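You operate a simulated robot arm through the tools that you are given. There is no shell and no other tool.

The job below is to be done with a simulated robot arm. You get a single attempt, and the scene is never put back.

## Task
Stop the track machine, lock it off and open its cover.
Fine: black off button, yellow ball slider in; red turn switch off, then lock slide in, then the cover.

Only the result counts: the job must be done as asked and must still hold three seconds after the hand-in. Knocking over, shifting, dropping, spilling or breaking anything else fails it. A push-on lid holds only when it is set on centred and level and pressed home; a screw cap is set on level and turned clockwise until tight.

## Robot
A 7-joint arm with a two-finger parallel gripper, fixed in place. Base frame: the origin is at the foot of the arm, x ahead of it, y to its left, z up. Units: mm, degrees, N and s.
With the tool pointing down near the work surface it reaches from about 160 to 460 mm from the base axis. Its first joint turns from -166.0 to 166.0 degrees. Payload 1.57 kg.
Tool frame: the origin (TCP) lies between the finger pads and is the grasp point; the fingertips stand 30 mm ahead of it; z points along the fingers, y is the line along which they close. The gripper opens to 110 mm. The fingers are 24 mm wide and 12 mm thick; the gripper's body (48 by 112 mm) begins 78 mm behind the TCP.
Orientation is told as [roll, pitch, yaw] about the base's x, y, z axes, in that order, counted from this pose: with the fingers straight down and closing along the base's y, the tool's x points along the base's -x, its y along +y and its z along -z.

## Interface
- The arm moves only by the tool nudge_tool. Its argument "series" is text: rows parted by semicolons, each of 7 numbers parted by spaces: the finger opening in mm, from 0 to 110, then the shift along the tool's x, y, z in units of 50 mm (1.0 is 50 mm), then the turn, a rotation vector about the tool's x, y, z in units of 8 degrees (1.0 is 8 degrees). In form: claw dx dy dz wx wy wz; .... A call has 1 to 20 rows; each row shifts and turns the commanded pose from where the row before left it, along the tool's axes as they then stand. A call with a number of a shift or a turn outside -1 to 1 is refused whole. Each row takes 0.2 s and may step no farther than 50 mm and 8.6 degrees from the row before; otherwise, or with a gripper value out of range, the whole call is refused. A pose out of reach is approached as far as the arm can. The call stops where the force on the tool passes 90 N (or 10 N more than at its start, if that is more) or the arm is blocked; 0.2 s more then pass. The fingers move at their own pace (about 108 mm/s each) and stop on an object; they squeeze with about 27 N. The grip force told is the motor's: it shows also when the fingers shut on nothing. Time passes only in rows, and 0.2 s behind the last, so rows that do not move let the fingers close. It gives the time, the measured TCP pose, the force on the tool (base axes), the opening and the grip force at its end, in the units of the frame above (readings bear some noise), with the torque about the TCP (base axes, N m) and any sound that the robot's microphone picked up, and new pictures: "pictures" is both (left out), scene, wrist or none.
- Cameras (640 x 400 px; columns grow to the right, rows downward): "scene" is fixed at [399.7, -498.7, 1544.6]; the picture's right is [-0.43, 0.90, 0.00], its down [0.90, 0.43, -0.13] and it looks along [-0.12, -0.06, -0.99] (base axes); focal length 216 px, centre (320, 200). "wrist" rides on the gripper at [70, 16, -141] in the tool frame; the picture's right is [-0.23, 0.97, 0.00], its down [-0.86, -0.20, -0.48] and it looks along [-0.47, -0.11, 0.88] (tool axes); focal length 222 px, centre (320, 200). There is no depth. A picture from a camera that has moved, and an enlarged one, comes with that camera's place and axes in the base frame and with its lens.
- slide_trunk(by): slides the trunk up (or, below 0, down) by that many mm; the arm rides with it, the base frame stays. It gives what a move gives, with no picture.
- inspect(camera, box): a new picture of the part [left, top, right, bottom] of that camera's present view, enlarged. The clock stands still meanwhile.
- close_job(): hands the job in; it is judged then, once.

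Places have to be worked out from the pictures, the camera data and where the tool is seen. Open the gripper and draw the arm clear of the work before you hand the job in, unless the task says otherwise.

The tools are called by a JSON object that holds its "api" and its "payload". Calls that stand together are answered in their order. nudge_tool: Moves the arm, as the interface text tells. Its arguments: {"type":"object","properties":{"series":{"type":"string"},"pictures":{"type":"string","enum":["both","scene","wrist","none"]}},"required":["series"]} The other tools are called the same way: slide_trunk (by) slides the trunk up or down; inspect (camera, box) takes an enlarged picture of a part of a camera's view; close_job () hands the job in.

At the start:

```text
clock: 0.0
ee_pos: [249.8, -522.0, 1249.5]
ee_rot: [-0.1, 0.1, -0.1]
wrist_force: [-0.3, 0.1, 0.1]
torque: [0.0, 0.0, 0.01]
gripper_width: 110.2
grasp_force: 0.1
trunk travel left (down, up): [-525.0, 85.0]
```

scene: 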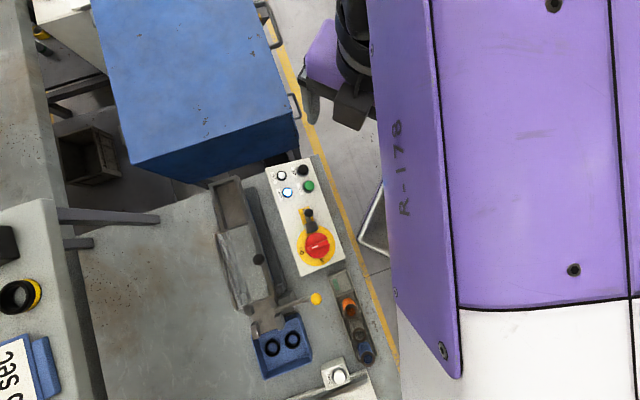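
wrist: 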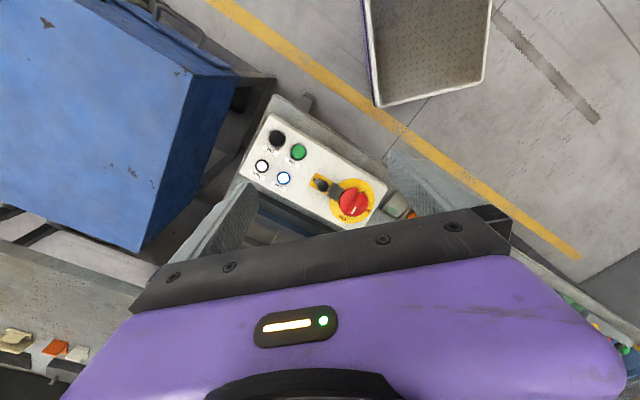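

I start by looking closer at the machine in both views: a white panel with black, green, white buttons and a red turn switch, a yellow ball lever, and a cover near it.

{"api": "inspect", "payload": {"camera": "scene", "box": [200, 140, 400, 265]}}

{"api": "inspect", "payload": {"camera": "scene", "box": [200, 265, 400, 390]}}

{"api": "inspect", "payload": {"camera": "wrist", "box": [220, 80, 430, 250]}}

```text
3.20 times, centred on (300, 202) of scene
camera zoom: at [399.7, -498.7, 1544.6], right [-0.43, 0.9, 0.0], down [0.9, 0.43, -0.13], along [-0.12, -0.06, -0.99], focal length 690 px, centre (384, 192)
```

zoom: 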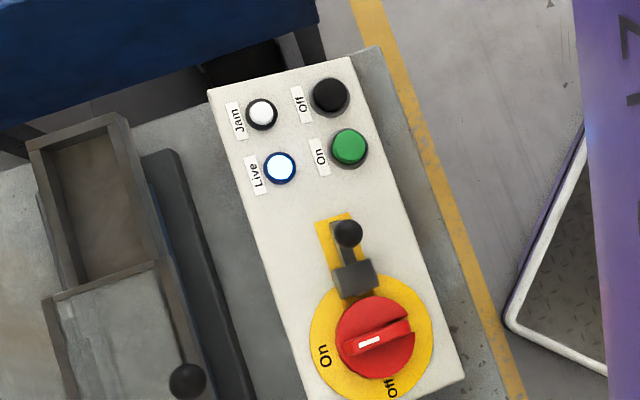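

```text
3.20 times, centred on (300, 328) of scene
camera zoom: at [399.7, -498.7, 1544.6], right [-0.43, 0.9, 0.0], down [0.9, 0.43, -0.13], along [-0.12, -0.06, -0.99], focal length 690 px, centre (384, -208)
```

zoom: 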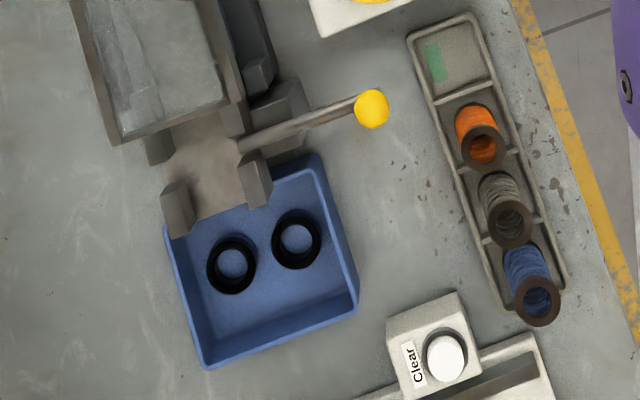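

```text
2.35 times, centred on (325, 165) of wrist
camera zoom: at [180.1, -503.4, 1391.5], right [0.23, 0.97, 0.0], down [0.86, -0.2, 0.48], along [0.47, -0.11, -0.88], focal length 523 px, centre (308, 282)
```

zoom: 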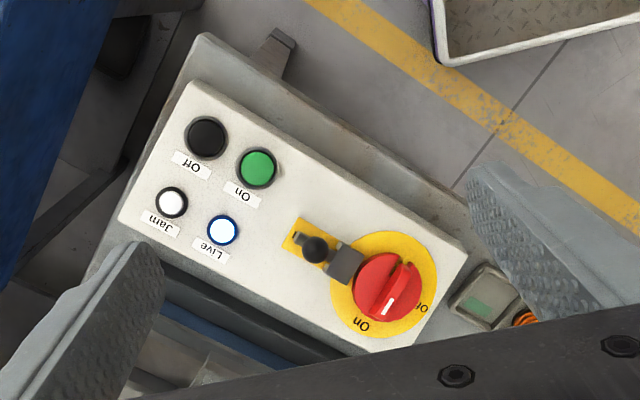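

The red switch triangulates to about (445,-485,941), the Off button to (267,-617,923), and the lock-slide ball to (376,-543,966). I slide the trunk down a little and check how the arm follows.

{"api": "slide_trunk", "payload": {"by": -120}}

```text
clock: 1.5
ee_pos: [249.4, -520.9, 1129.8]
ee_rot: [0.1, 0.0, -0.1]
wrist_force: [-0.4, 0.3, 0.1]
torque: [0.0, -0.02, 0.0]
gripper_width: 110.1
grasp_force: 0.0
trunk travel left (down, up): [-405.0, 205.0]
```

The arm came down 120 mm cleanly. I now move ahead (+x) 150 mm at this safe height to test reach and look at the cover with the wrist camera.

{"api": "nudge_tool", "payload": {"series": "110 -0.6 0 0 0 0 0; 110 -0.6 0 0 0 0 0; 110 -0.6 0 0 0 0 0; 110 -0.6 0 0 0 0 0; 110 -0.6 0 0 0 0 0; 110 0 0 0 0 0 0", "pictures": "both"}}

```text
clock: 2.9
ee_pos: [399.8, -522.3, 1128.8]
ee_rot: [0.0, 0.0, 0.0]
wrist_force: [0.1, -0.4, -0.8]
torque: [0.01, 0.01, -0.01]
gripper_width: 109.9
grasp_force: 0.2
trunk travel left (down, up): [-405.0, 205.0]
camera wrist: at [329.9, -504.5, 1270.8], right [0.23, 0.97, 0.0], down [0.86, -0.2, 0.48], along [0.47, -0.11, -0.88], focal length 222 px, centre (320, 200)
```

scene: 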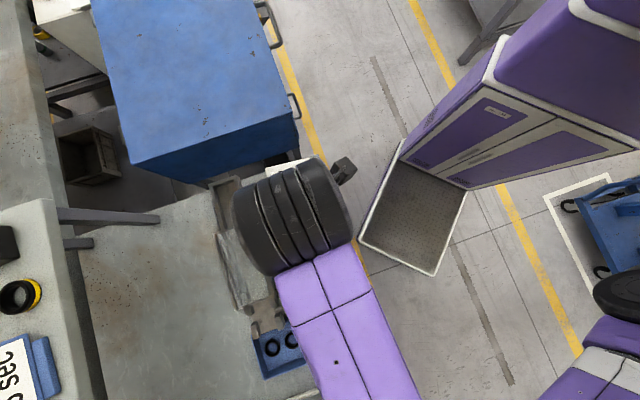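
wrist: 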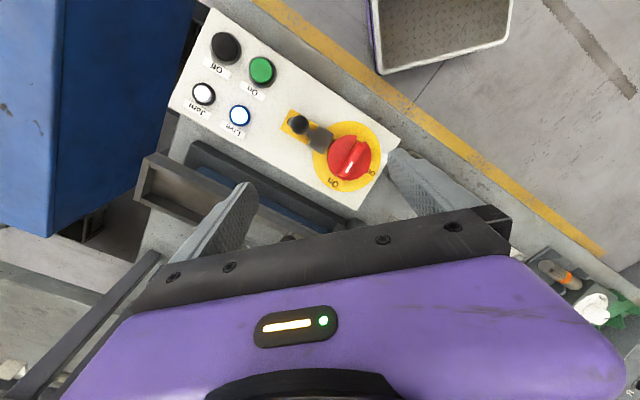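

The arm reaches this easily and the wrist view is clear. I turn the tool about +88° in yaw (in place) so the wrist camera can look onto the cover and slider side.

{"api": "nudge_tool", "payload": {"series": "110 0 0 0 0 0 -1; 110 0 0 0 0 0 -1; 110 0 0 0 0 0 -1; 110 0 0 0 0 0 -1; 110 0 0 0 0 0 -1; 110 0 0 0 0 0 -1; 110 0 0 0 0 0 0", "pictures": "both"}}

```text
clock: 4.5
ee_pos: [399.3, -521.3, 1129.8]
ee_rot: [0.1, 0.0, 48.1]
wrist_force: [-0.1, 0.1, -0.5]
torque: [0.03, 0.01, 0.0]
gripper_width: 109.9
grasp_force: 0.1
trunk travel left (down, up): [-405.0, 205.0]
camera wrist: at [341.5, -560.5, 1271.5], right [-0.57, 0.82, 0.0], down [0.72, 0.5, 0.48], along [0.39, 0.27, -0.88], focal length 222 px, centre (320, 200)
```

scene: 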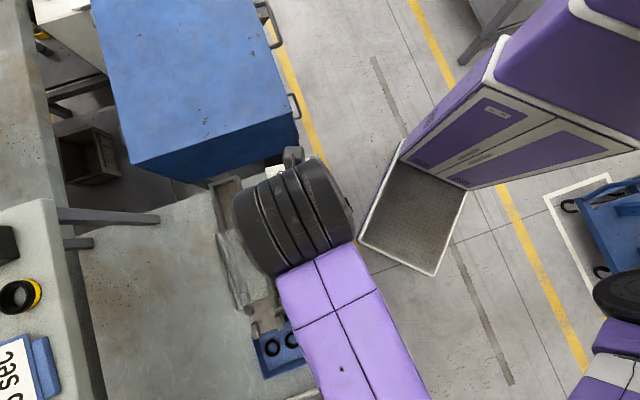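
wrist: 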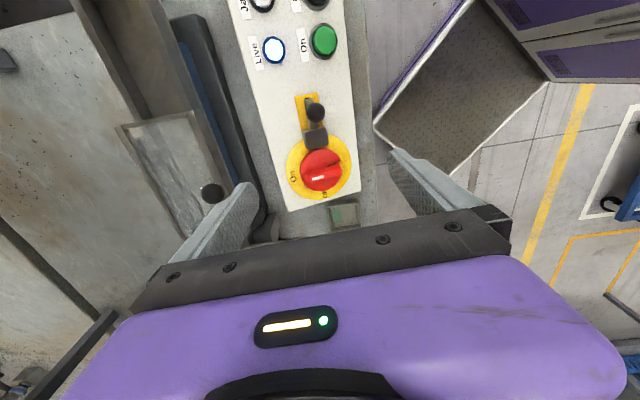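

At yaw 48° the wrist view lines up with the panel; the cover knob works out at about (529,-600,1014). I move along the machine (tool -x, -y) at this height to look at the cover and the yellow slider.

{"api": "nudge_tool", "payload": {"series": "110 -0.6 -0.4 0 0 0 0; 110 -0.6 -0.4 0 0 0 0; 110 -0.6 -0.4 0 0 0 0; 110 -0.6 -0.4 0 0 0 0; 110 -0.6 -0.4 0 0 0 0; 110 0 0 0 0 0 0", "pictures": "both"}}

```text
clock: 5.9
ee_pos: [575.0, -477.0, 1129.3]
ee_rot: [0.0, 0.0, 48.0]
wrist_force: [-0.5, 0.6, 0.2]
torque: [0.05, 0.04, 0.03]
gripper_width: 110.2
grasp_force: 0.1
trunk travel left (down, up): [-405.0, 205.0]
camera wrist: at [515.9, -516.4, 1272.0], right [-0.57, 0.82, 0.0], down [0.72, 0.5, 0.48], along [0.39, 0.27, -0.88], focal length 222 px, centre (320, 200)
```

scene: 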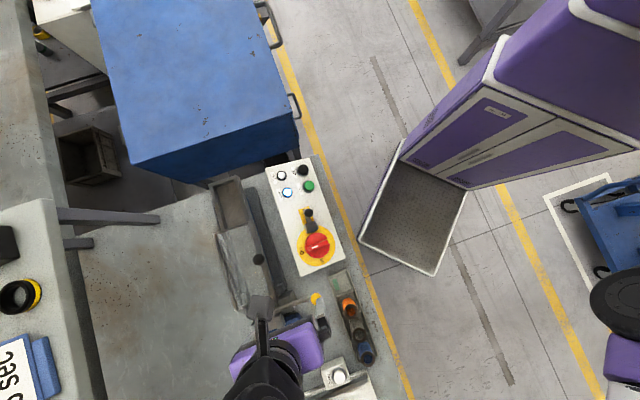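
wrist: 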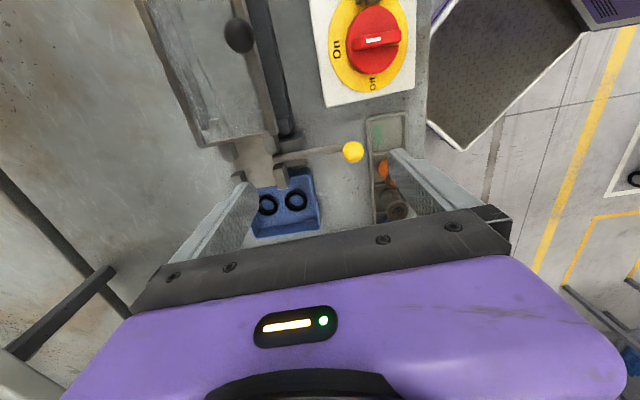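

Now the cover, its black knob and the yellow ball lever are in the wrist view; I look at them enlarged.

{"api": "inspect", "payload": {"camera": "wrist", "box": [130, 0, 330, 125]}}

{"api": "inspect", "payload": {"camera": "wrist", "box": [200, 110, 420, 245]}}

{"api": "inspect", "payload": {"camera": "scene", "box": [200, 160, 360, 310]}}

```text
3.20 times, centred on (230, 62) of wrist
camera zoom: at [515.9, -516.4, 1272.0], right [-0.57, 0.82, 0.0], down [0.72, 0.5, 0.48], along [0.39, 0.27, -0.88], focal length 711 px, centre (608, 640)
```

zoom: 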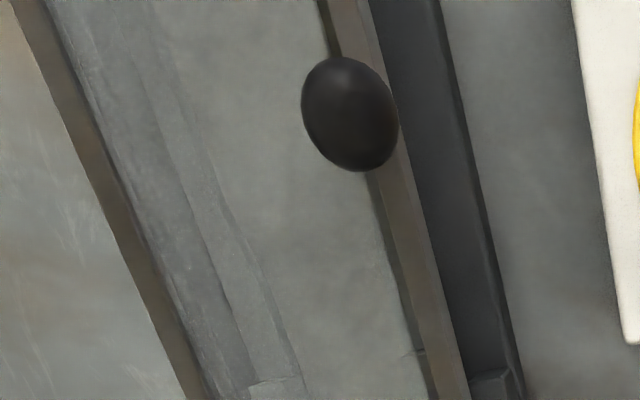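

```text
2.91 times, centred on (310, 178) of wrist
camera zoom: at [515.9, -516.4, 1272.0], right [-0.57, 0.82, 0.0], down [0.72, 0.5, 0.48], along [0.39, 0.27, -0.88], focal length 646 px, centre (349, 266)
```

zoom: 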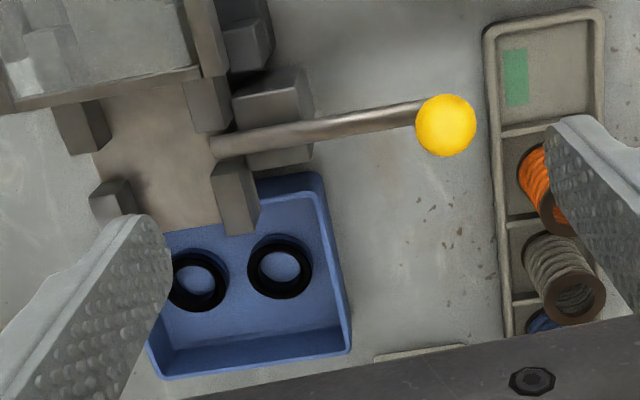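

```text
2.67 times, centred on (280, 235) of scene
camera zoom: at [399.7, -498.7, 1544.6], right [-0.43, 0.9, 0.0], down [0.9, 0.43, -0.13], along [-0.12, -0.06, -0.99], focal length 575 px, centre (427, 107)
```

zoom: 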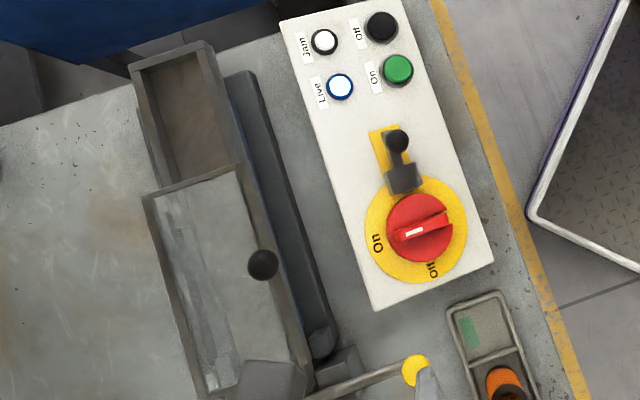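

The cover is a framed pane with its black knob on the panel side, and the yellow ball rod runs sideways across the chute; ball at about (562,-432,982). First the Off button: I close the fingers and move over (267,-616.5), then part way down.

{"api": "nudge_tool", "payload": {"series": "0 0.774 0.339 0 0 0 0; 0 0.774 0.339 0 0 0 0; 0 0.774 0.339 0 0 0 0; 0 0.774 0.339 0 0 0 0; 0 0.774 0.339 0 0 0 0; 0 0.774 0.339 0 0 0 0; 0 0.774 0.339 0 0 0 0; 0 0.774 0.339 0 0 0 0; 0 0 0 0.7 0 0 0; 0 0 0 0.7 0 0 0; 0 0 0 0.7 0 0 0; 0 0 0 0 0 0 0", "pictures": "both"}}

```text
clock: 8.5
ee_pos: [267.3, -615.5, 1022.6]
ee_rot: [0.0, -0.1, 48.0]
wrist_force: [0.4, -0.7, -0.2]
torque: [-0.01, -0.03, -0.01]
gripper_width: 0.0
grasp_force: 21.5
trunk travel left (down, up): [-405.0, 205.0]
camera wrist: at [207.9, -654.9, 1164.7], right [-0.57, 0.82, 0.0], down [0.72, 0.5, 0.48], along [0.39, 0.27, -0.88], focal length 222 px, centre (320, 200)
```

scene: 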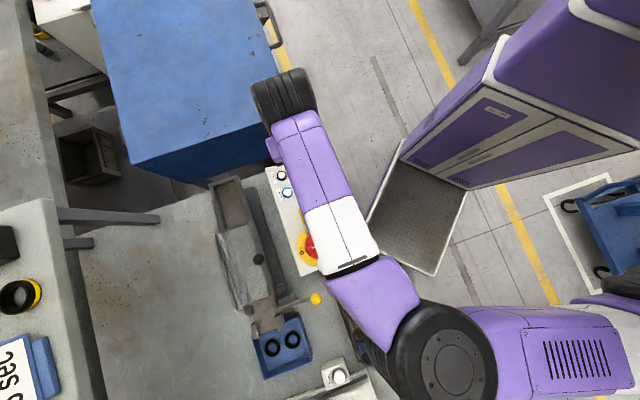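
wrist: 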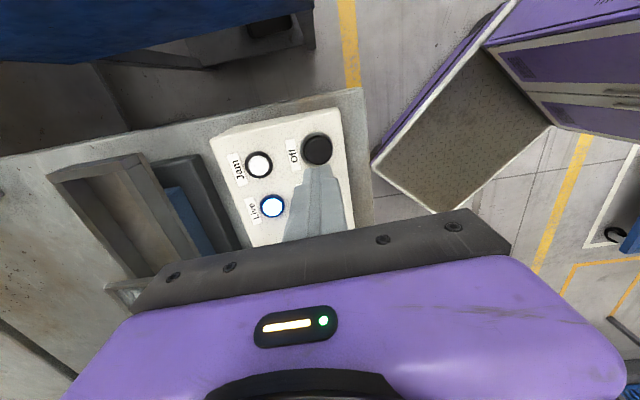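

The closed fingertips stand over the Off button (about (266,-618)), tips near z=993. I correct by a few mm and descend to just above it.

{"api": "nudge_tool", "payload": {"series": "0 0.05 -0.02 0.24 0 0 0; 0 0 0 0.24 0 0 0; 0 0 0 0.24 0 0 0; 0 0 0 0.2 0 0 0; 0 0 0 0 0 0 0", "pictures": "wrist"}}

```text
clock: 9.7
ee_pos: [265.1, -617.9, 978.6]
ee_rot: [0.0, 0.0, 48.0]
wrist_force: [0.2, 0.1, -0.7]
torque: [0.0, 0.0, 0.01]
gripper_width: 0.1
grasp_force: 21.2
trunk travel left (down, up): [-405.0, 205.0]
camera wrist: at [206.8, -656.7, 1120.3], right [-0.57, 0.82, 0.0], down [0.72, 0.5, 0.48], along [0.39, 0.27, -0.88], focal length 222 px, centre (320, 200)
```

wrist: 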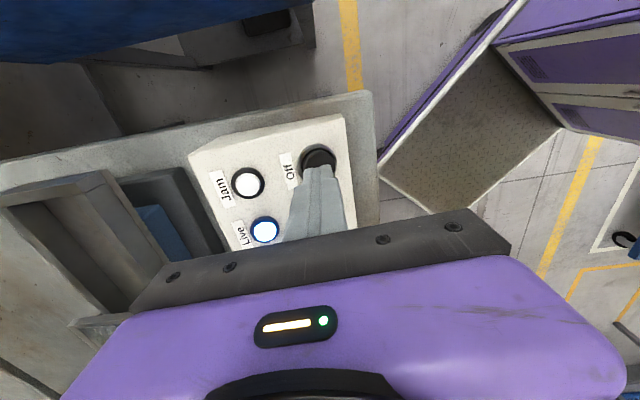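

Tips are about 15–25 mm above the button and lined up with it. I lower in 4 mm steps, watching force and sound.

{"api": "nudge_tool", "payload": {"series": "0 0 0 0.08 0 0 0; 0 0 0 0.08 0 0 0; 0 0 0 0.08 0 0 0; 0 0 0 0.08 0 0 0", "pictures": "wrist"}}

{"api": "inspect", "payload": {"camera": "wrist", "box": [190, 100, 390, 240]}}

```text
clock: 10.7
ee_pos: [266.0, -617.6, 963.7]
ee_rot: [0.1, -0.1, 48.0]
wrist_force: [0.4, 1.2, -0.7]
torque: [0.0, -0.02, 0.04]
gripper_width: 0.0
grasp_force: 21.4
trunk travel left (down, up): [-405.0, 205.0]
camera wrist: at [206.2, -656.9, 1104.7], right [-0.57, 0.82, 0.0], down [0.72, 0.5, 0.48], along [0.39, 0.27, -0.88], focal length 222 px, centre (320, 200)
```

wrist: 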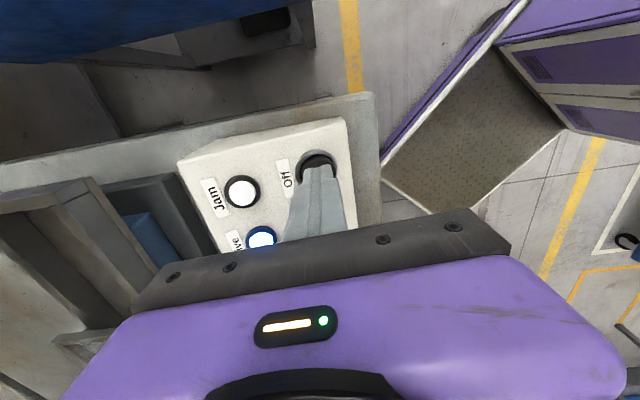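

```text
2.86 times, centred on (290, 170) of wrist
camera zoom: at [206.2, -656.9, 1104.7], right [-0.57, 0.82, 0.0], down [0.72, 0.5, 0.48], along [0.39, 0.27, -0.88], focal length 635 px, centre (406, 286)
```

zoom: 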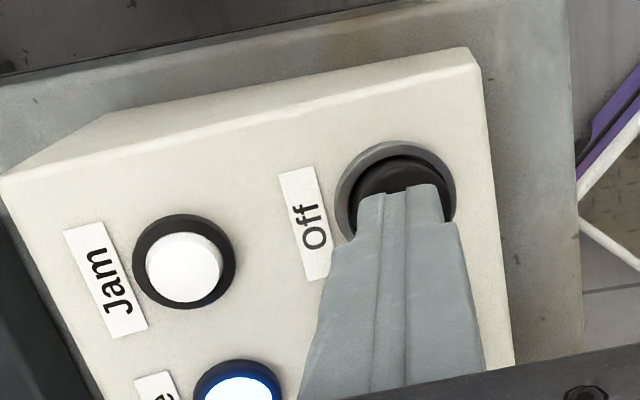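

Fingers centred on the Off button, tips at z≈934, no contact yet. I lower further in 3 mm steps.

{"api": "nudge_tool", "payload": {"series": "0 0 0 0.06 0 0 0; 0 0 0 0.06 0 0 0; 0 0 0 0.06 0 0 0", "pictures": "none"}}

```text
clock: 11.5
ee_pos: [266.0, -619.9, 955.0]
ee_rot: [-0.1, 0.2, 48.0]
wrist_force: [2.2, -0.8, 9.9]
torque: [-0.12, -0.12, 0.04]
gripper_width: 0.0
grasp_force: 21.0
trunk travel left (down, up): [-405.0, 205.0]
heard: click
```

A click sounded with about 10 N at tips z≈925. I check the lamps before lifting.

{"api": "inspect", "payload": {"camera": "wrist", "box": [190, 100, 390, 260]}}

```text
2.50 times, centred on (290, 180) of wrist
camera zoom: at [207.1, -657.7, 1096.6], right [-0.57, 0.82, 0.0], down [0.72, 0.5, 0.48], along [0.39, 0.27, -0.88], focal length 555 px, centre (395, 250)
```

zoom: 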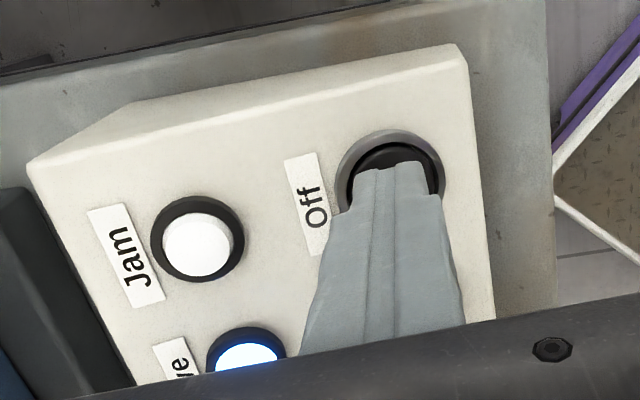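

Off is pressed (click); Live stays lit, which the main switch should kill later. I lift off, turn to yaw 41° (machine axis), and move to beside the yellow ball on its outer side at safe height.

{"api": "nudge_tool", "payload": {"series": "0 0 0 -0.3 0 0 0; 0 0 0 -0.9 0 0 0; 0 0 0 -0.9 0 0 0; 0 0 0 -0.8 0 0 0.875; 0 -0.864 -0.0315 0 0 0 0; 0 -0.864 -0.0315 0 0 0 0; 0 -0.864 -0.0315 0 0 0 0; 0 -0.864 -0.0315 0 0 0 0; 0 -0.864 -0.0315 0 0 0 0; 0 -0.864 -0.0315 0 0 0 0; 0 -0.864 -0.0315 0 0 0 0; 0 -0.864 -0.0315 0 0 0 0; 0 0 0 0 0 0 0", "pictures": "both"}}

{"api": "inspect", "payload": {"camera": "wrist", "box": [200, 0, 400, 125]}}

{"api": "inspect", "payload": {"camera": "wrist", "box": [130, 100, 400, 260]}}

```text
clock: 14.3
ee_pos: [534.7, -400.7, 1098.6]
ee_rot: [0.0, 0.1, 40.9]
wrist_force: [-1.1, -0.4, -0.5]
torque: [0.0, -0.01, 0.0]
gripper_width: 0.0
grasp_force: 21.6
trunk travel left (down, up): [-405.0, 205.0]
camera wrist: at [471.2, -432.3, 1240.2], right [-0.47, 0.88, 0.0], down [0.78, 0.41, 0.48], along [0.42, 0.22, -0.88], focal length 222 px, centre (320, 200)
```

scene: 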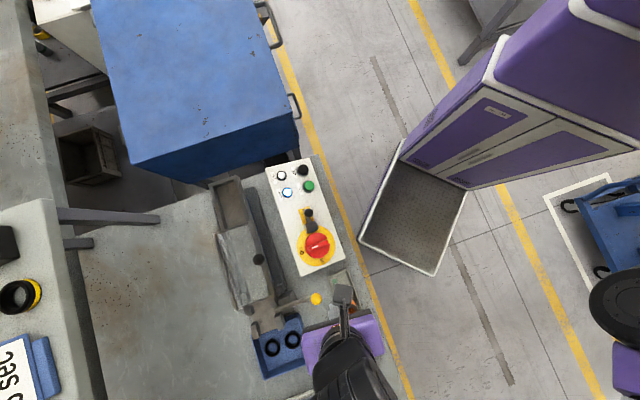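
wrist: 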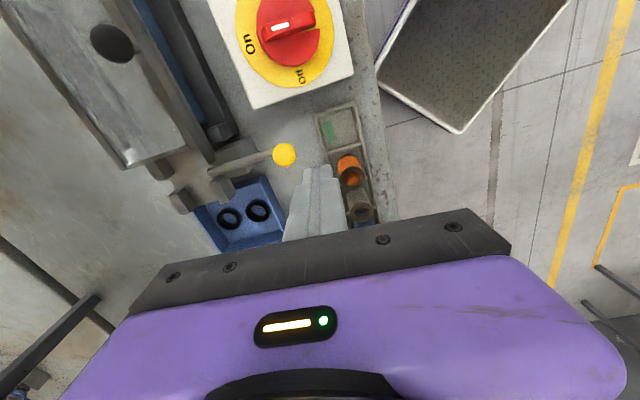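

```text
3.20 times, centred on (300, 62) of wrist
camera zoom: at [471.2, -432.3, 1240.2], right [-0.47, 0.88, 0.0], down [0.78, 0.41, 0.48], along [0.42, 0.22, -0.88], focal length 711 px, centre (384, 640)
```

zoom: 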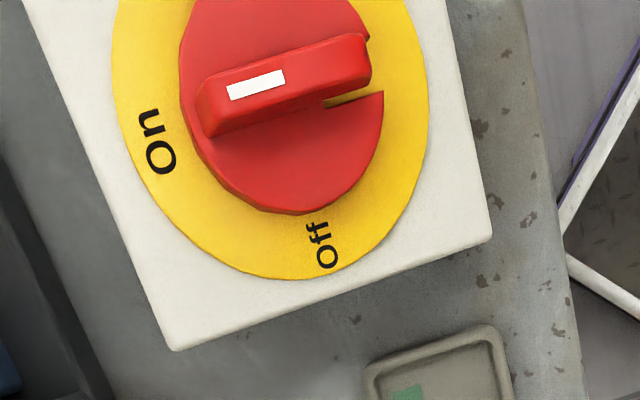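

```text
2.37 times, centred on (265, 180) of wrist
camera zoom: at [471.2, -432.3, 1240.2], right [-0.47, 0.88, 0.0], down [0.78, 0.41, 0.48], along [0.42, 0.22, -0.88], focal length 526 px, centre (450, 247)
```

zoom: 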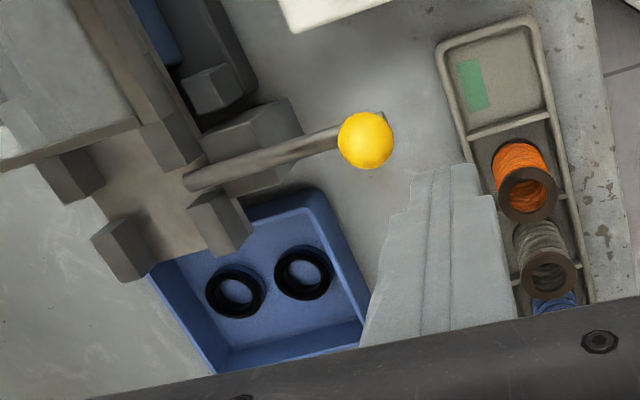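

The switch disc has a notch that will face the lock slide after a +90° turn (Off label), matching my reading. The ball is at (561,-433,983), so I lower the closed fingers beside it to TCP z≈1005.

{"api": "nudge_tool", "payload": {"series": "0 0 0 0.6 0 0 0; 0 0 0 0.6 0 0 0; 0 0 0 0.66 0 0 0; 0 0 0 0 0 0 0", "pictures": "wrist"}}

{"api": "inspect", "payload": {"camera": "wrist", "box": [130, 100, 400, 260]}}

```text
clock: 15.3
ee_pos: [534.5, -402.0, 1005.8]
ee_rot: [0.1, 0.0, 41.0]
wrist_force: [0.6, -0.3, 0.2]
torque: [-0.02, -0.01, 0.02]
gripper_width: 0.1
grasp_force: 21.4
trunk travel left (down, up): [-405.0, 205.0]
camera wrist: at [471.7, -434.0, 1148.1], right [-0.47, 0.88, 0.0], down [0.78, 0.41, 0.48], along [0.42, 0.22, -0.88], focal length 222 px, centre (320, 200)
```

wrist: 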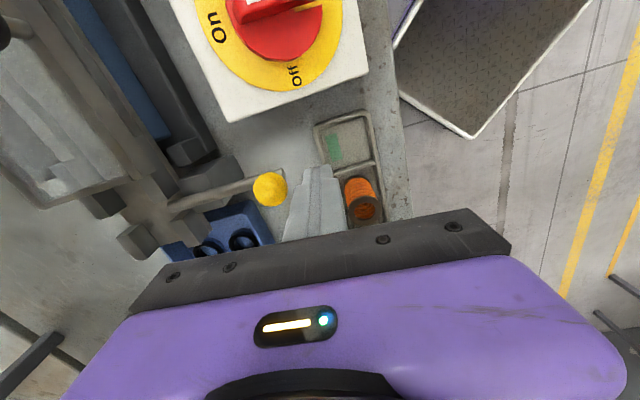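

```text
2.37 times, centred on (265, 180) of wrist
camera zoom: at [471.7, -434.0, 1148.1], right [-0.47, 0.88, 0.0], down [0.78, 0.41, 0.48], along [0.42, 0.22, -0.88], focal length 526 px, centre (450, 247)
```

zoom: 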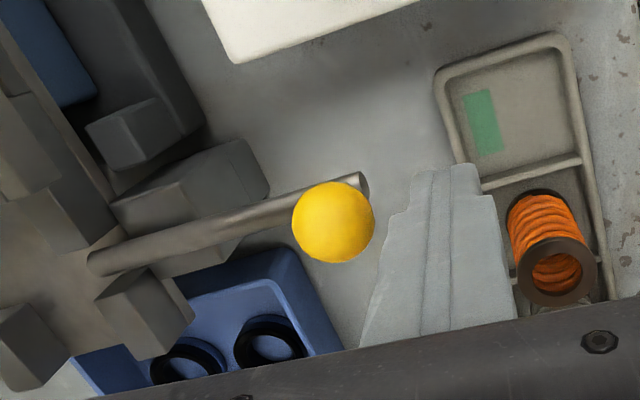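

The ball stands on a stem above the rod's end (rod at z≈950). I lower 5 mm more and push along -tool y (rod direction) in 5 mm steps.

{"api": "nudge_tool", "payload": {"series": "0 0 0 0.1 0 0 0; 0 0 -0.1 0 0 0 0; 0 0 -0.1 0 0 0 0; 0 0 -0.1 0 0 0 0; 0 0 -0.1 0 0 0 0; 0 0 -0.1 0 0 0 0; 0 0 -0.1 0 0 0 0", "pictures": "wrist"}}

{"api": "inspect", "payload": {"camera": "wrist", "box": [130, 100, 400, 260]}}

```text
clock: 16.9
ee_pos: [554.4, -423.9, 999.7]
ee_rot: [0.0, -0.1, 40.9]
wrist_force: [0.0, 1.1, 0.3]
torque: [0.02, 0.0, 0.03]
gripper_width: 0.1
grasp_force: 21.0
trunk travel left (down, up): [-405.0, 205.0]
camera wrist: at [490.7, -456.2, 1142.2], right [-0.47, 0.88, 0.0], down [0.78, 0.41, 0.48], along [0.42, 0.22, -0.88], focal length 222 px, centre (320, 200)
```

wrist: 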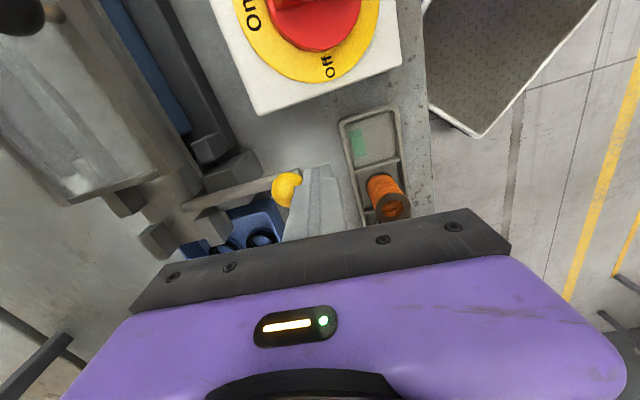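

```text
2.37 times, centred on (265, 180) of wrist
camera zoom: at [490.7, -456.2, 1142.2], right [-0.47, 0.88, 0.0], down [0.78, 0.41, 0.48], along [0.42, 0.22, -0.88], focal length 526 px, centre (450, 247)
```

zoom: 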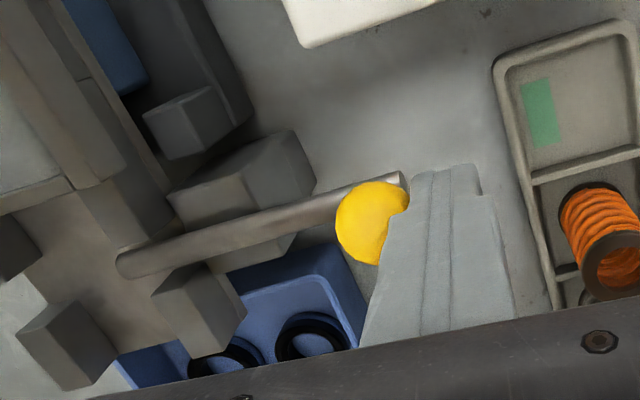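

The ball has moved about 14 mm with the fingers at under 2 N. I keep pushing in along the rod.

{"api": "nudge_tool", "payload": {"series": "0 0 -0.1 0 0 0 0; 0 0 -0.1 0 0 0 0; 0 0 -0.1 0 0 0 0; 0 0 -0.1 0 0 0 0; 0 0 -0.1 0 0 0 0", "pictures": "wrist"}}

{"api": "inspect", "payload": {"camera": "wrist", "box": [130, 100, 400, 260]}}

```text
clock: 18.1
ee_pos: [569.8, -445.0, 1000.6]
ee_rot: [0.0, -0.1, 40.9]
wrist_force: [0.2, 1.1, -0.3]
torque: [0.02, -0.03, -0.01]
gripper_width: 0.1
grasp_force: 21.2
trunk travel left (down, up): [-405.0, 205.0]
camera wrist: at [506.9, -475.3, 1142.2], right [-0.47, 0.88, 0.0], down [0.78, 0.41, 0.48], along [0.42, 0.22, -0.88], focal length 222 px, centre (320, 200)
```

wrist: 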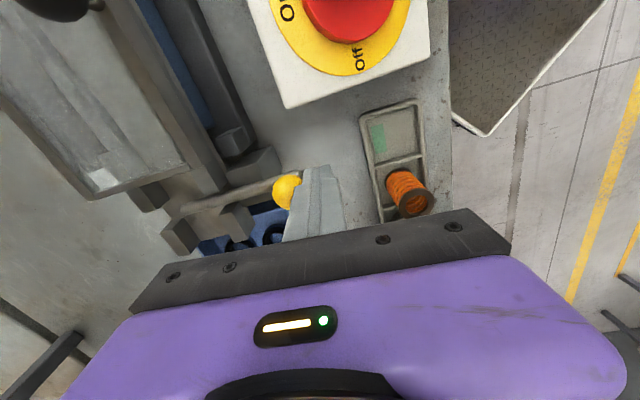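

```text
2.37 times, centred on (265, 180) of wrist
camera zoom: at [506.9, -475.3, 1142.2], right [-0.47, 0.88, 0.0], down [0.78, 0.41, 0.48], along [0.42, 0.22, -0.88], focal length 526 px, centre (450, 247)
```

zoom: 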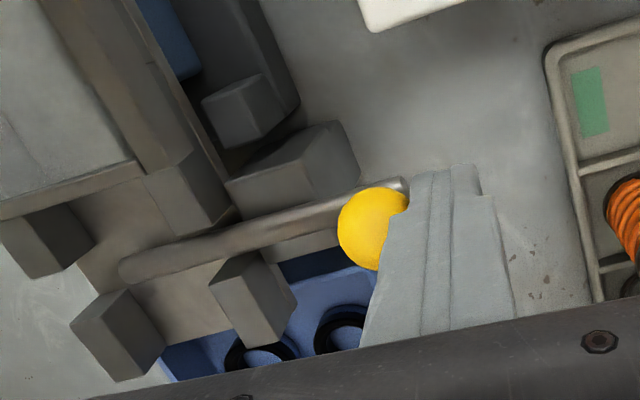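

The rod now bars the chute between the right posts and is moving freely. I continue until it stops.

{"api": "nudge_tool", "payload": {"series": "0 0 -0.1 0 0 0 0; 0 0 -0.1 0 0 0 0; 0 0 -0.1 0 0 0 0; 0 0 -0.1 0 0 0 0", "pictures": "wrist"}}

{"api": "inspect", "payload": {"camera": "wrist", "box": [130, 100, 400, 260]}}

```text
clock: 19.1
ee_pos: [583.3, -458.4, 1000.7]
ee_rot: [0.0, 0.0, 41.0]
wrist_force: [0.6, 0.2, 0.0]
torque: [-0.03, 0.01, -0.01]
gripper_width: 0.1
grasp_force: 21.9
trunk travel left (down, up): [-405.0, 205.0]
camera wrist: at [520.5, -490.6, 1142.2], right [-0.47, 0.88, 0.0], down [0.78, 0.41, 0.48], along [0.42, 0.22, -0.88], focal length 222 px, centre (320, 200)
```

wrist: 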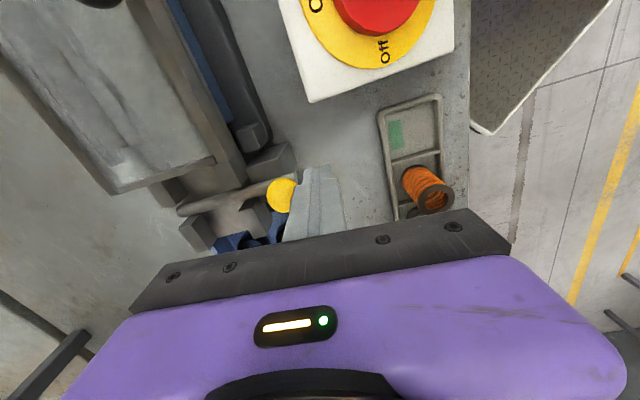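

```text
2.37 times, centred on (265, 180) of wrist
camera zoom: at [520.5, -490.6, 1142.2], right [-0.47, 0.88, 0.0], down [0.78, 0.41, 0.48], along [0.42, 0.22, -0.88], focal length 526 px, centre (450, 247)
```

zoom: 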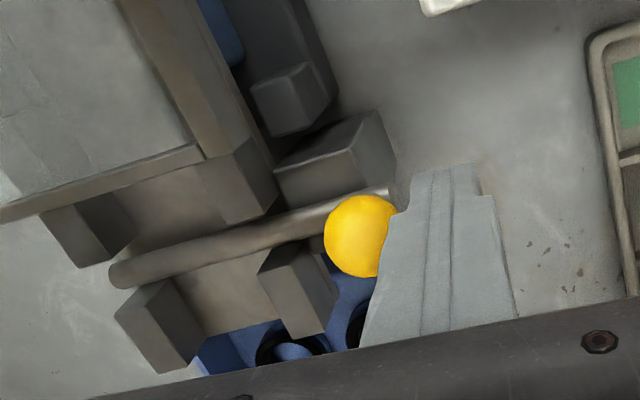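

The rod now spans the chute into the left posts and may have slipped slightly ahead of the fingers. I push on a bit further to feel for the end stop.

{"api": "nudge_tool", "payload": {"series": "0 0 -0.1 0 0 0 0; 0 0 -0.1 0 0 0 0; 0 0 -0.1 0 0 0 0", "pictures": "wrist"}}

{"api": "inspect", "payload": {"camera": "wrist", "box": [130, 100, 400, 260]}}

```text
clock: 19.9
ee_pos: [588.3, -463.2, 1000.6]
ee_rot: [0.8, 0.0, 40.8]
wrist_force: [-32.0, 52.1, 14.8]
torque: [0.67, 0.39, 0.27]
gripper_width: 0.1
grasp_force: 21.2
trunk travel left (down, up): [-405.0, 205.0]
camera wrist: at [526.0, -497.4, 1142.4], right [-0.46, 0.89, 0.02], down [0.78, 0.4, 0.48], along [0.42, 0.23, -0.88], focal length 222 px, centre (320, 200)
```

wrist: 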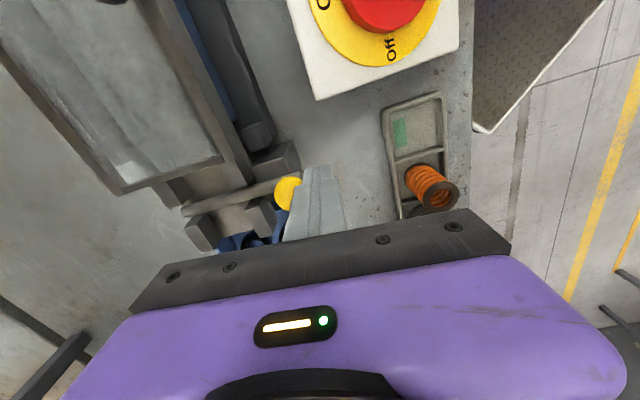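

```text
2.37 times, centred on (265, 180) of wrist
camera zoom: at [526.0, -497.4, 1142.4], right [-0.46, 0.89, 0.02], down [0.78, 0.4, 0.48], along [0.42, 0.23, -0.88], focal length 526 px, centre (450, 247)
```

zoom: 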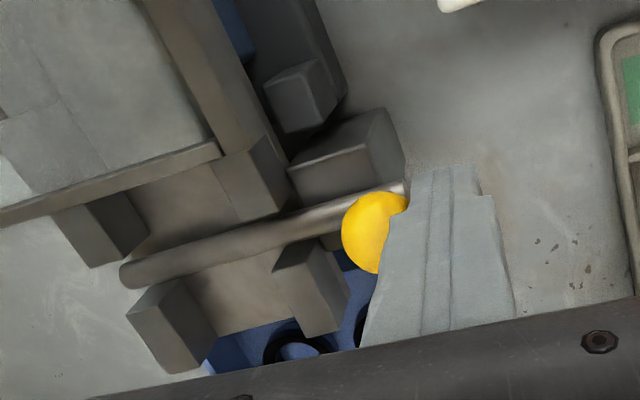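

The slider has hit its end stop (about 61 N back along the rod), so it is in. I back off sideways and look whether it stays.

{"api": "nudge_tool", "payload": {"series": "0 0 0.2 0 0 0 0; 0 0 0.3 0 0 0 0; 0 0 0.3 0 0 0 0; 0 0 0 0 0 0 0", "pictures": "wrist"}}

{"api": "inspect", "payload": {"camera": "wrist", "box": [130, 100, 400, 260]}}

```text
clock: 20.9
ee_pos: [567.2, -439.9, 1001.1]
ee_rot: [-0.1, 0.0, 41.1]
wrist_force: [-0.7, 0.2, 0.8]
torque: [0.0, 0.01, 0.0]
gripper_width: 0.4
grasp_force: 20.6
trunk travel left (down, up): [-405.0, 205.0]
camera wrist: at [503.6, -470.7, 1143.0], right [-0.47, 0.88, 0.0], down [0.78, 0.41, 0.48], along [0.42, 0.22, -0.88], focal length 222 px, centre (320, 200)
```

wrist: 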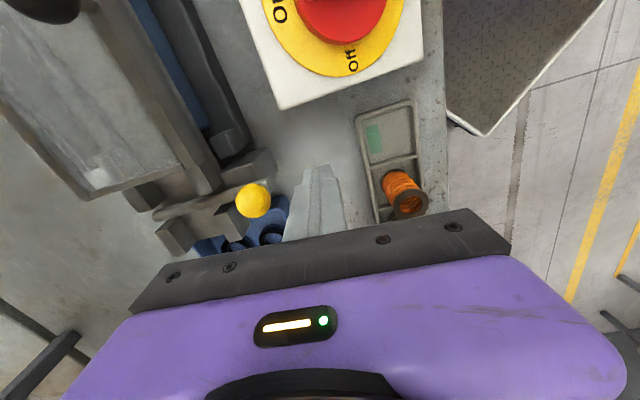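

```text
2.37 times, centred on (265, 180) of wrist
camera zoom: at [503.6, -470.7, 1143.0], right [-0.47, 0.88, 0.0], down [0.78, 0.41, 0.48], along [0.42, 0.22, -0.88], focal length 526 px, centre (450, 247)
```

zoom: 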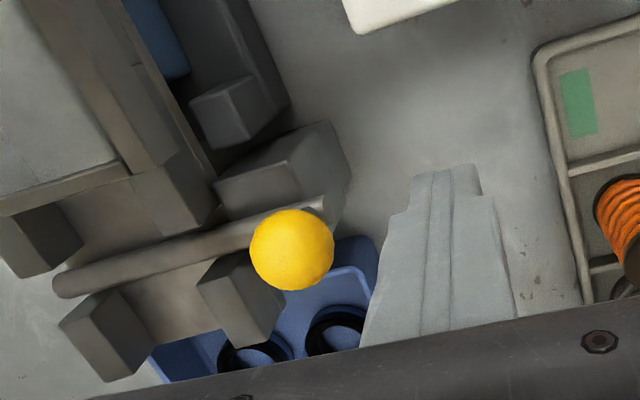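

The slider stays in. Next the red switch: I lift, move over (445,-486), turn to yaw -49° (fingers closing along the machine axis, across the handle) and open to 60 mm.

{"api": "nudge_tool", "payload": {"series": "0 0 0 -0.9 0 0 0; 0 0 0 -0.9 0 0 0; 60 0.815 0.302 0 0 0 0; 60 0.815 0.302 0 0 0 0; 60 0.815 0.302 0 0 0 0; 60 0 0 0 0 0 1; 60 0 0 0 0 0 1; 60 0 0 0 0 0 1; 60 0 0 0 0 0 1; 60 0 0 0 0 0 1; 60 0 0 0 0 0 1; 60 0 0 0 0 0 1; 60 0 0 0 0 0 1; 60 0 0 0 0 0 1; 60 0 0 0 0 0 1; 60 0 0 0 0 0 1; 60 0 0 0 0 0 0.25; 60 0 0 0 0 0 0", "pictures": "both"}}

{"api": "inspect", "payload": {"camera": "wrist", "box": [200, 100, 440, 250]}}

```text
clock: 24.7
ee_pos: [445.9, -486.0, 1089.3]
ee_rot: [0.0, 0.0, -49.1]
wrist_force: [0.3, -0.2, 0.2]
torque: [0.06, -0.02, -0.01]
gripper_width: 60.2
grasp_force: 0.0
trunk travel left (down, up): [-405.0, 205.0]
camera wrist: at [411.8, -420.8, 1232.5], right [0.88, 0.47, 0.0], down [0.41, -0.78, 0.48], along [0.22, -0.42, -0.88], focal length 222 px, centre (320, 200)
```

scene: 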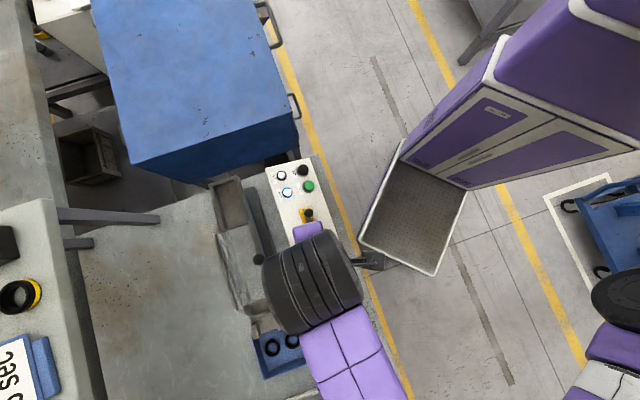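
wrist: 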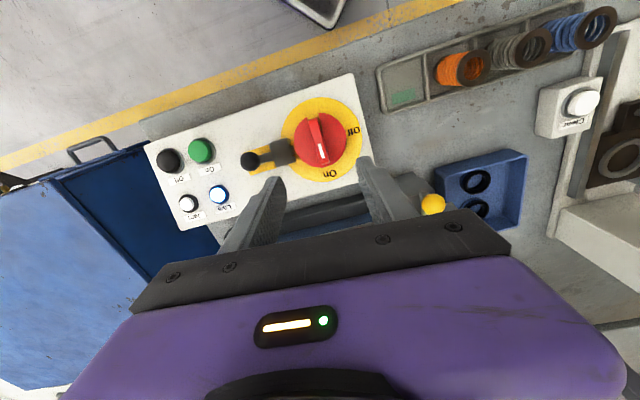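

```text
2.67 times, centred on (320, 175) of wrist
camera zoom: at [411.8, -420.8, 1232.5], right [0.88, 0.47, 0.0], down [0.41, -0.78, 0.48], along [0.22, -0.42, -0.88], focal length 592 px, centre (320, 267)
```

zoom: 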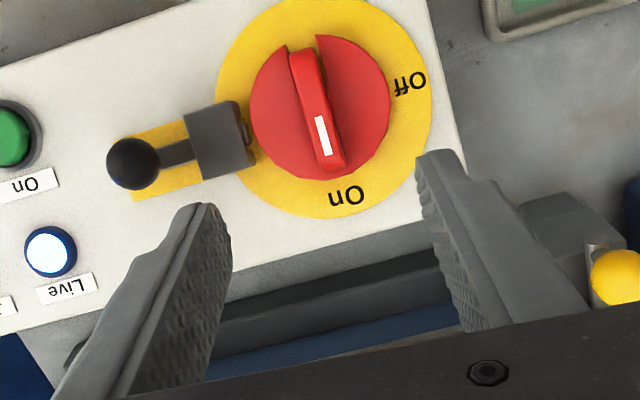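

The disc centre works out at (445.3,-485.5), right under the TCP, and the handle lies across my finger line. The lock block's near edge is about 38 mm from centre, so I narrow the opening to 38 mm and descend to look at the handle height.

{"api": "nudge_tool", "payload": {"series": "38 0 0 0.6 0 0 0; 38 0 0 0.6 0 0 0; 38 0 0 0.6 0 0 0; 38 0 0 0.24 0 0 0; 38 0 0 0 0 0 0", "pictures": "wrist"}}

{"api": "inspect", "payload": {"camera": "wrist", "box": [200, 100, 440, 250]}}

```text
clock: 25.9
ee_pos: [445.5, -485.7, 986.8]
ee_rot: [0.0, 0.0, -49.0]
wrist_force: [0.5, 0.0, 0.2]
torque: [-0.02, -0.02, 0.04]
gripper_width: 38.1
grasp_force: 0.0
trunk travel left (down, up): [-405.0, 205.0]
camera wrist: at [412.6, -420.2, 1129.4], right [0.88, 0.47, 0.0], down [0.41, -0.78, 0.48], along [0.22, -0.42, -0.88], focal length 222 px, centre (320, 200)
```

wrist: 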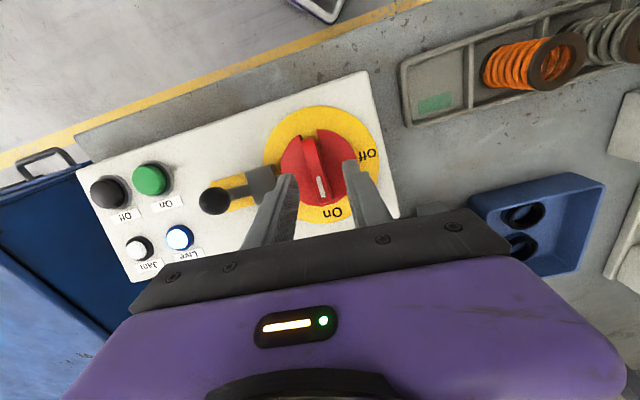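

```text
2.67 times, centred on (320, 175) of wrist
camera zoom: at [412.6, -420.2, 1129.4], right [0.88, 0.47, 0.0], down [0.41, -0.78, 0.48], along [0.22, -0.42, -0.88], focal length 592 px, centre (320, 267)
```

zoom: 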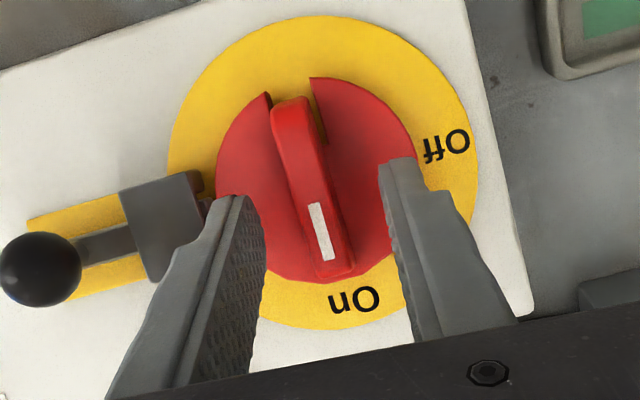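

The fingers straddle the handle well, clear of the lock block. I lower in small steps toward tips z≈938, watching for contact.

{"api": "nudge_tool", "payload": {"series": "38 0 0 0.1 0 0 0; 38 0 0 0.1 0 0 0; 38 0 0 0.1 0 0 0; 38 0 0 0.08 0 0 0; 38 0 0 0 0 0 0", "pictures": "wrist"}}

{"api": "inspect", "payload": {"camera": "wrist", "box": [200, 100, 440, 250]}}

```text
clock: 27.1
ee_pos: [444.4, -485.9, 975.5]
ee_rot: [-0.4, -0.5, -49.0]
wrist_force: [-1.5, 7.6, 68.5]
torque: [0.73, -1.73, 0.44]
gripper_width: 41.1
grasp_force: 1.9
trunk travel left (down, up): [-405.0, 205.0]
camera wrist: at [410.9, -419.6, 1116.2], right [0.88, 0.47, 0.0], down [0.41, -0.77, 0.49], along [0.22, -0.43, -0.87], focal length 222 px, centre (320, 200)
```

wrist: 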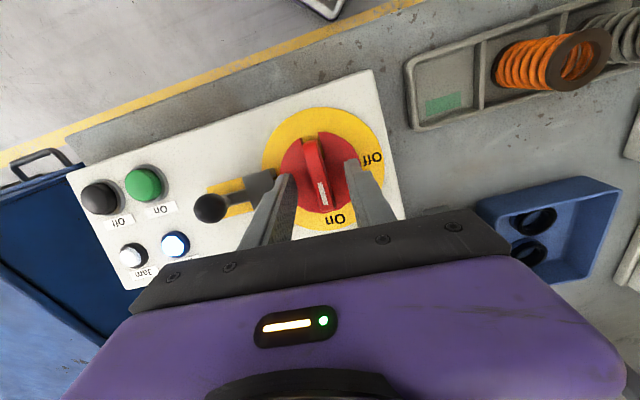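

```text
2.67 times, centred on (320, 175) of wrist
camera zoom: at [410.9, -419.6, 1116.2], right [0.88, 0.47, 0.0], down [0.41, -0.77, 0.49], along [0.22, -0.43, -0.87], focal length 592 px, centre (320, 267)
```

zoom: 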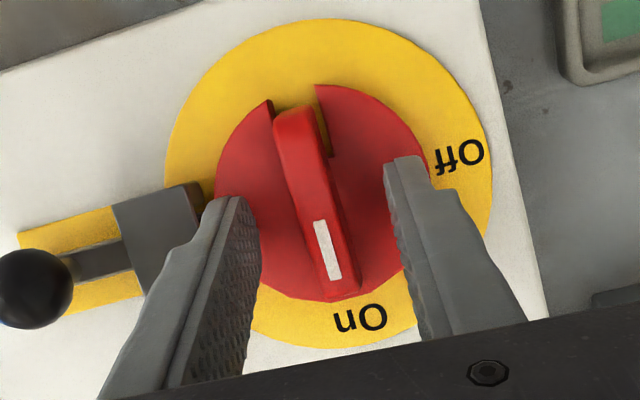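

The +p finger touches the disc top at tips z≈945, so the handle rises above that. I lift a few mm to clear the disc and close onto the handle.

{"api": "nudge_tool", "payload": {"series": "38 0 0 -0.12 0 0 0; 38 0 0 0 0 0 0", "pictures": "none"}}

```text
clock: 27.7
ee_pos: [445.1, -483.1, 974.9]
ee_rot: [-0.1, 0.0, -49.1]
wrist_force: [0.9, -0.9, 24.2]
torque: [0.1, -0.67, 0.14]
gripper_width: 38.7
grasp_force: 0.5
trunk travel left (down, up): [-405.0, 205.0]
```

Still 24 N; I raise another 3 mm to free the tips, then close gently on the handle.

{"api": "nudge_tool", "payload": {"series": "38 0 0 -0.06 0 0 0; 38 0 0 0 0 0 0", "pictures": "none"}}

```text
clock: 28.3
ee_pos: [444.8, -485.0, 977.9]
ee_rot: [-0.1, 0.1, -49.0]
wrist_force: [0.6, -0.3, 0.4]
torque: [0.02, -0.02, 0.0]
gripper_width: 38.1
grasp_force: 0.1
trunk travel left (down, up): [-405.0, 205.0]
```

Free now with tips about 1–2 mm above the disc. I close the fingers on the handle and wait for them to settle.

{"api": "nudge_tool", "payload": {"series": "10 0 0 0 0 0 0; 0 0 0 0 0 0 0; 0 0 0 0 0 0 0", "pictures": "wrist"}}

{"api": "inspect", "payload": {"camera": "wrist", "box": [200, 100, 440, 250]}}

```text
clock: 29.1
ee_pos: [444.3, -485.6, 978.3]
ee_rot: [-0.1, 0.1, -48.9]
wrist_force: [-8.7, -4.6, -7.0]
torque: [-0.23, -0.14, 0.72]
gripper_width: 13.3
grasp_force: 29.9
trunk travel left (down, up): [-405.0, 205.0]
camera wrist: at [411.5, -420.6, 1120.1], right [0.88, 0.47, 0.0], down [0.41, -0.78, 0.48], along [0.22, -0.42, -0.88], focal length 222 px, centre (320, 200)
```

wrist: 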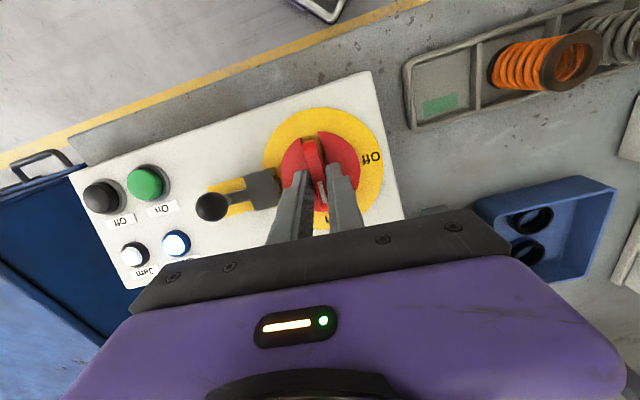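

```text
2.67 times, centred on (320, 175) of wrist
camera zoom: at [411.5, -420.6, 1120.1], right [0.88, 0.47, 0.0], down [0.41, -0.78, 0.48], along [0.22, -0.42, -0.88], focal length 592 px, centre (320, 267)
```

zoom: 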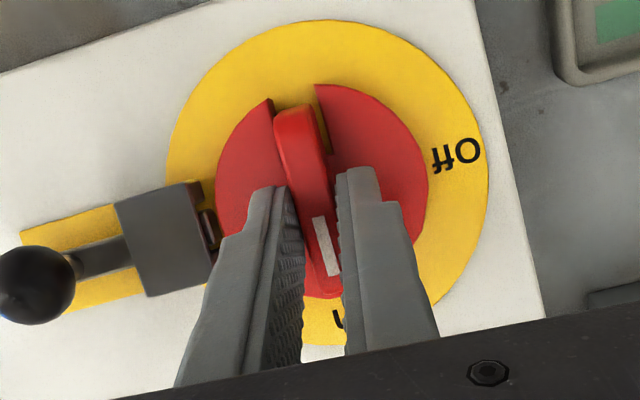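

The handle is gripped (13 mm, 30 N). I turn it counter-clockwise seen from above, from On toward Off, starting with 40°.

{"api": "nudge_tool", "payload": {"series": "0 0 0 0 0 0 -0.8; 0 0 0 0 0 0 -0.8; 0 0 0 0 0 0 -0.8; 0 0 0 0 0 0 -0.8; 0 0 0 0 0 0 -0.8; 0 0 0 0 0 0 -0.8", "pictures": "wrist"}}

{"api": "inspect", "payload": {"camera": "wrist", "box": [200, 80, 440, 230]}}

```text
clock: 30.5
ee_pos: [446.3, -483.7, 978.7]
ee_rot: [0.1, 0.0, -10.5]
wrist_force: [4.2, 11.4, 2.4]
torque: [0.06, 0.85, -0.35]
gripper_width: 14.1
grasp_force: 30.7
trunk travel left (down, up): [-405.0, 205.0]
camera wrist: at [380.3, -453.9, 1120.5], right [0.4, 0.92, 0.0], down [0.8, -0.35, 0.48], along [0.44, -0.19, -0.88], focal length 222 px, centre (320, 200)
```

wrist: 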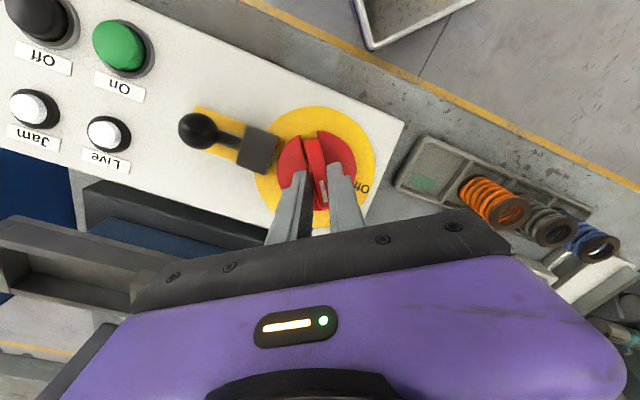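

```text
2.67 times, centred on (320, 155) of wrist
camera zoom: at [380.3, -453.9, 1120.5], right [0.4, 0.92, 0.0], down [0.8, -0.35, 0.48], along [0.44, -0.19, -0.88], focal length 592 px, centre (320, 320)
```

zoom: 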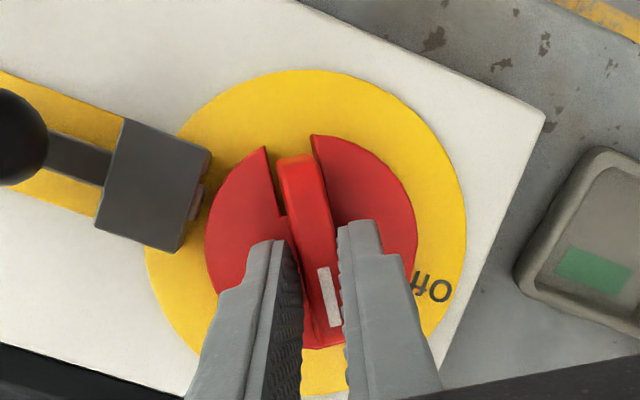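

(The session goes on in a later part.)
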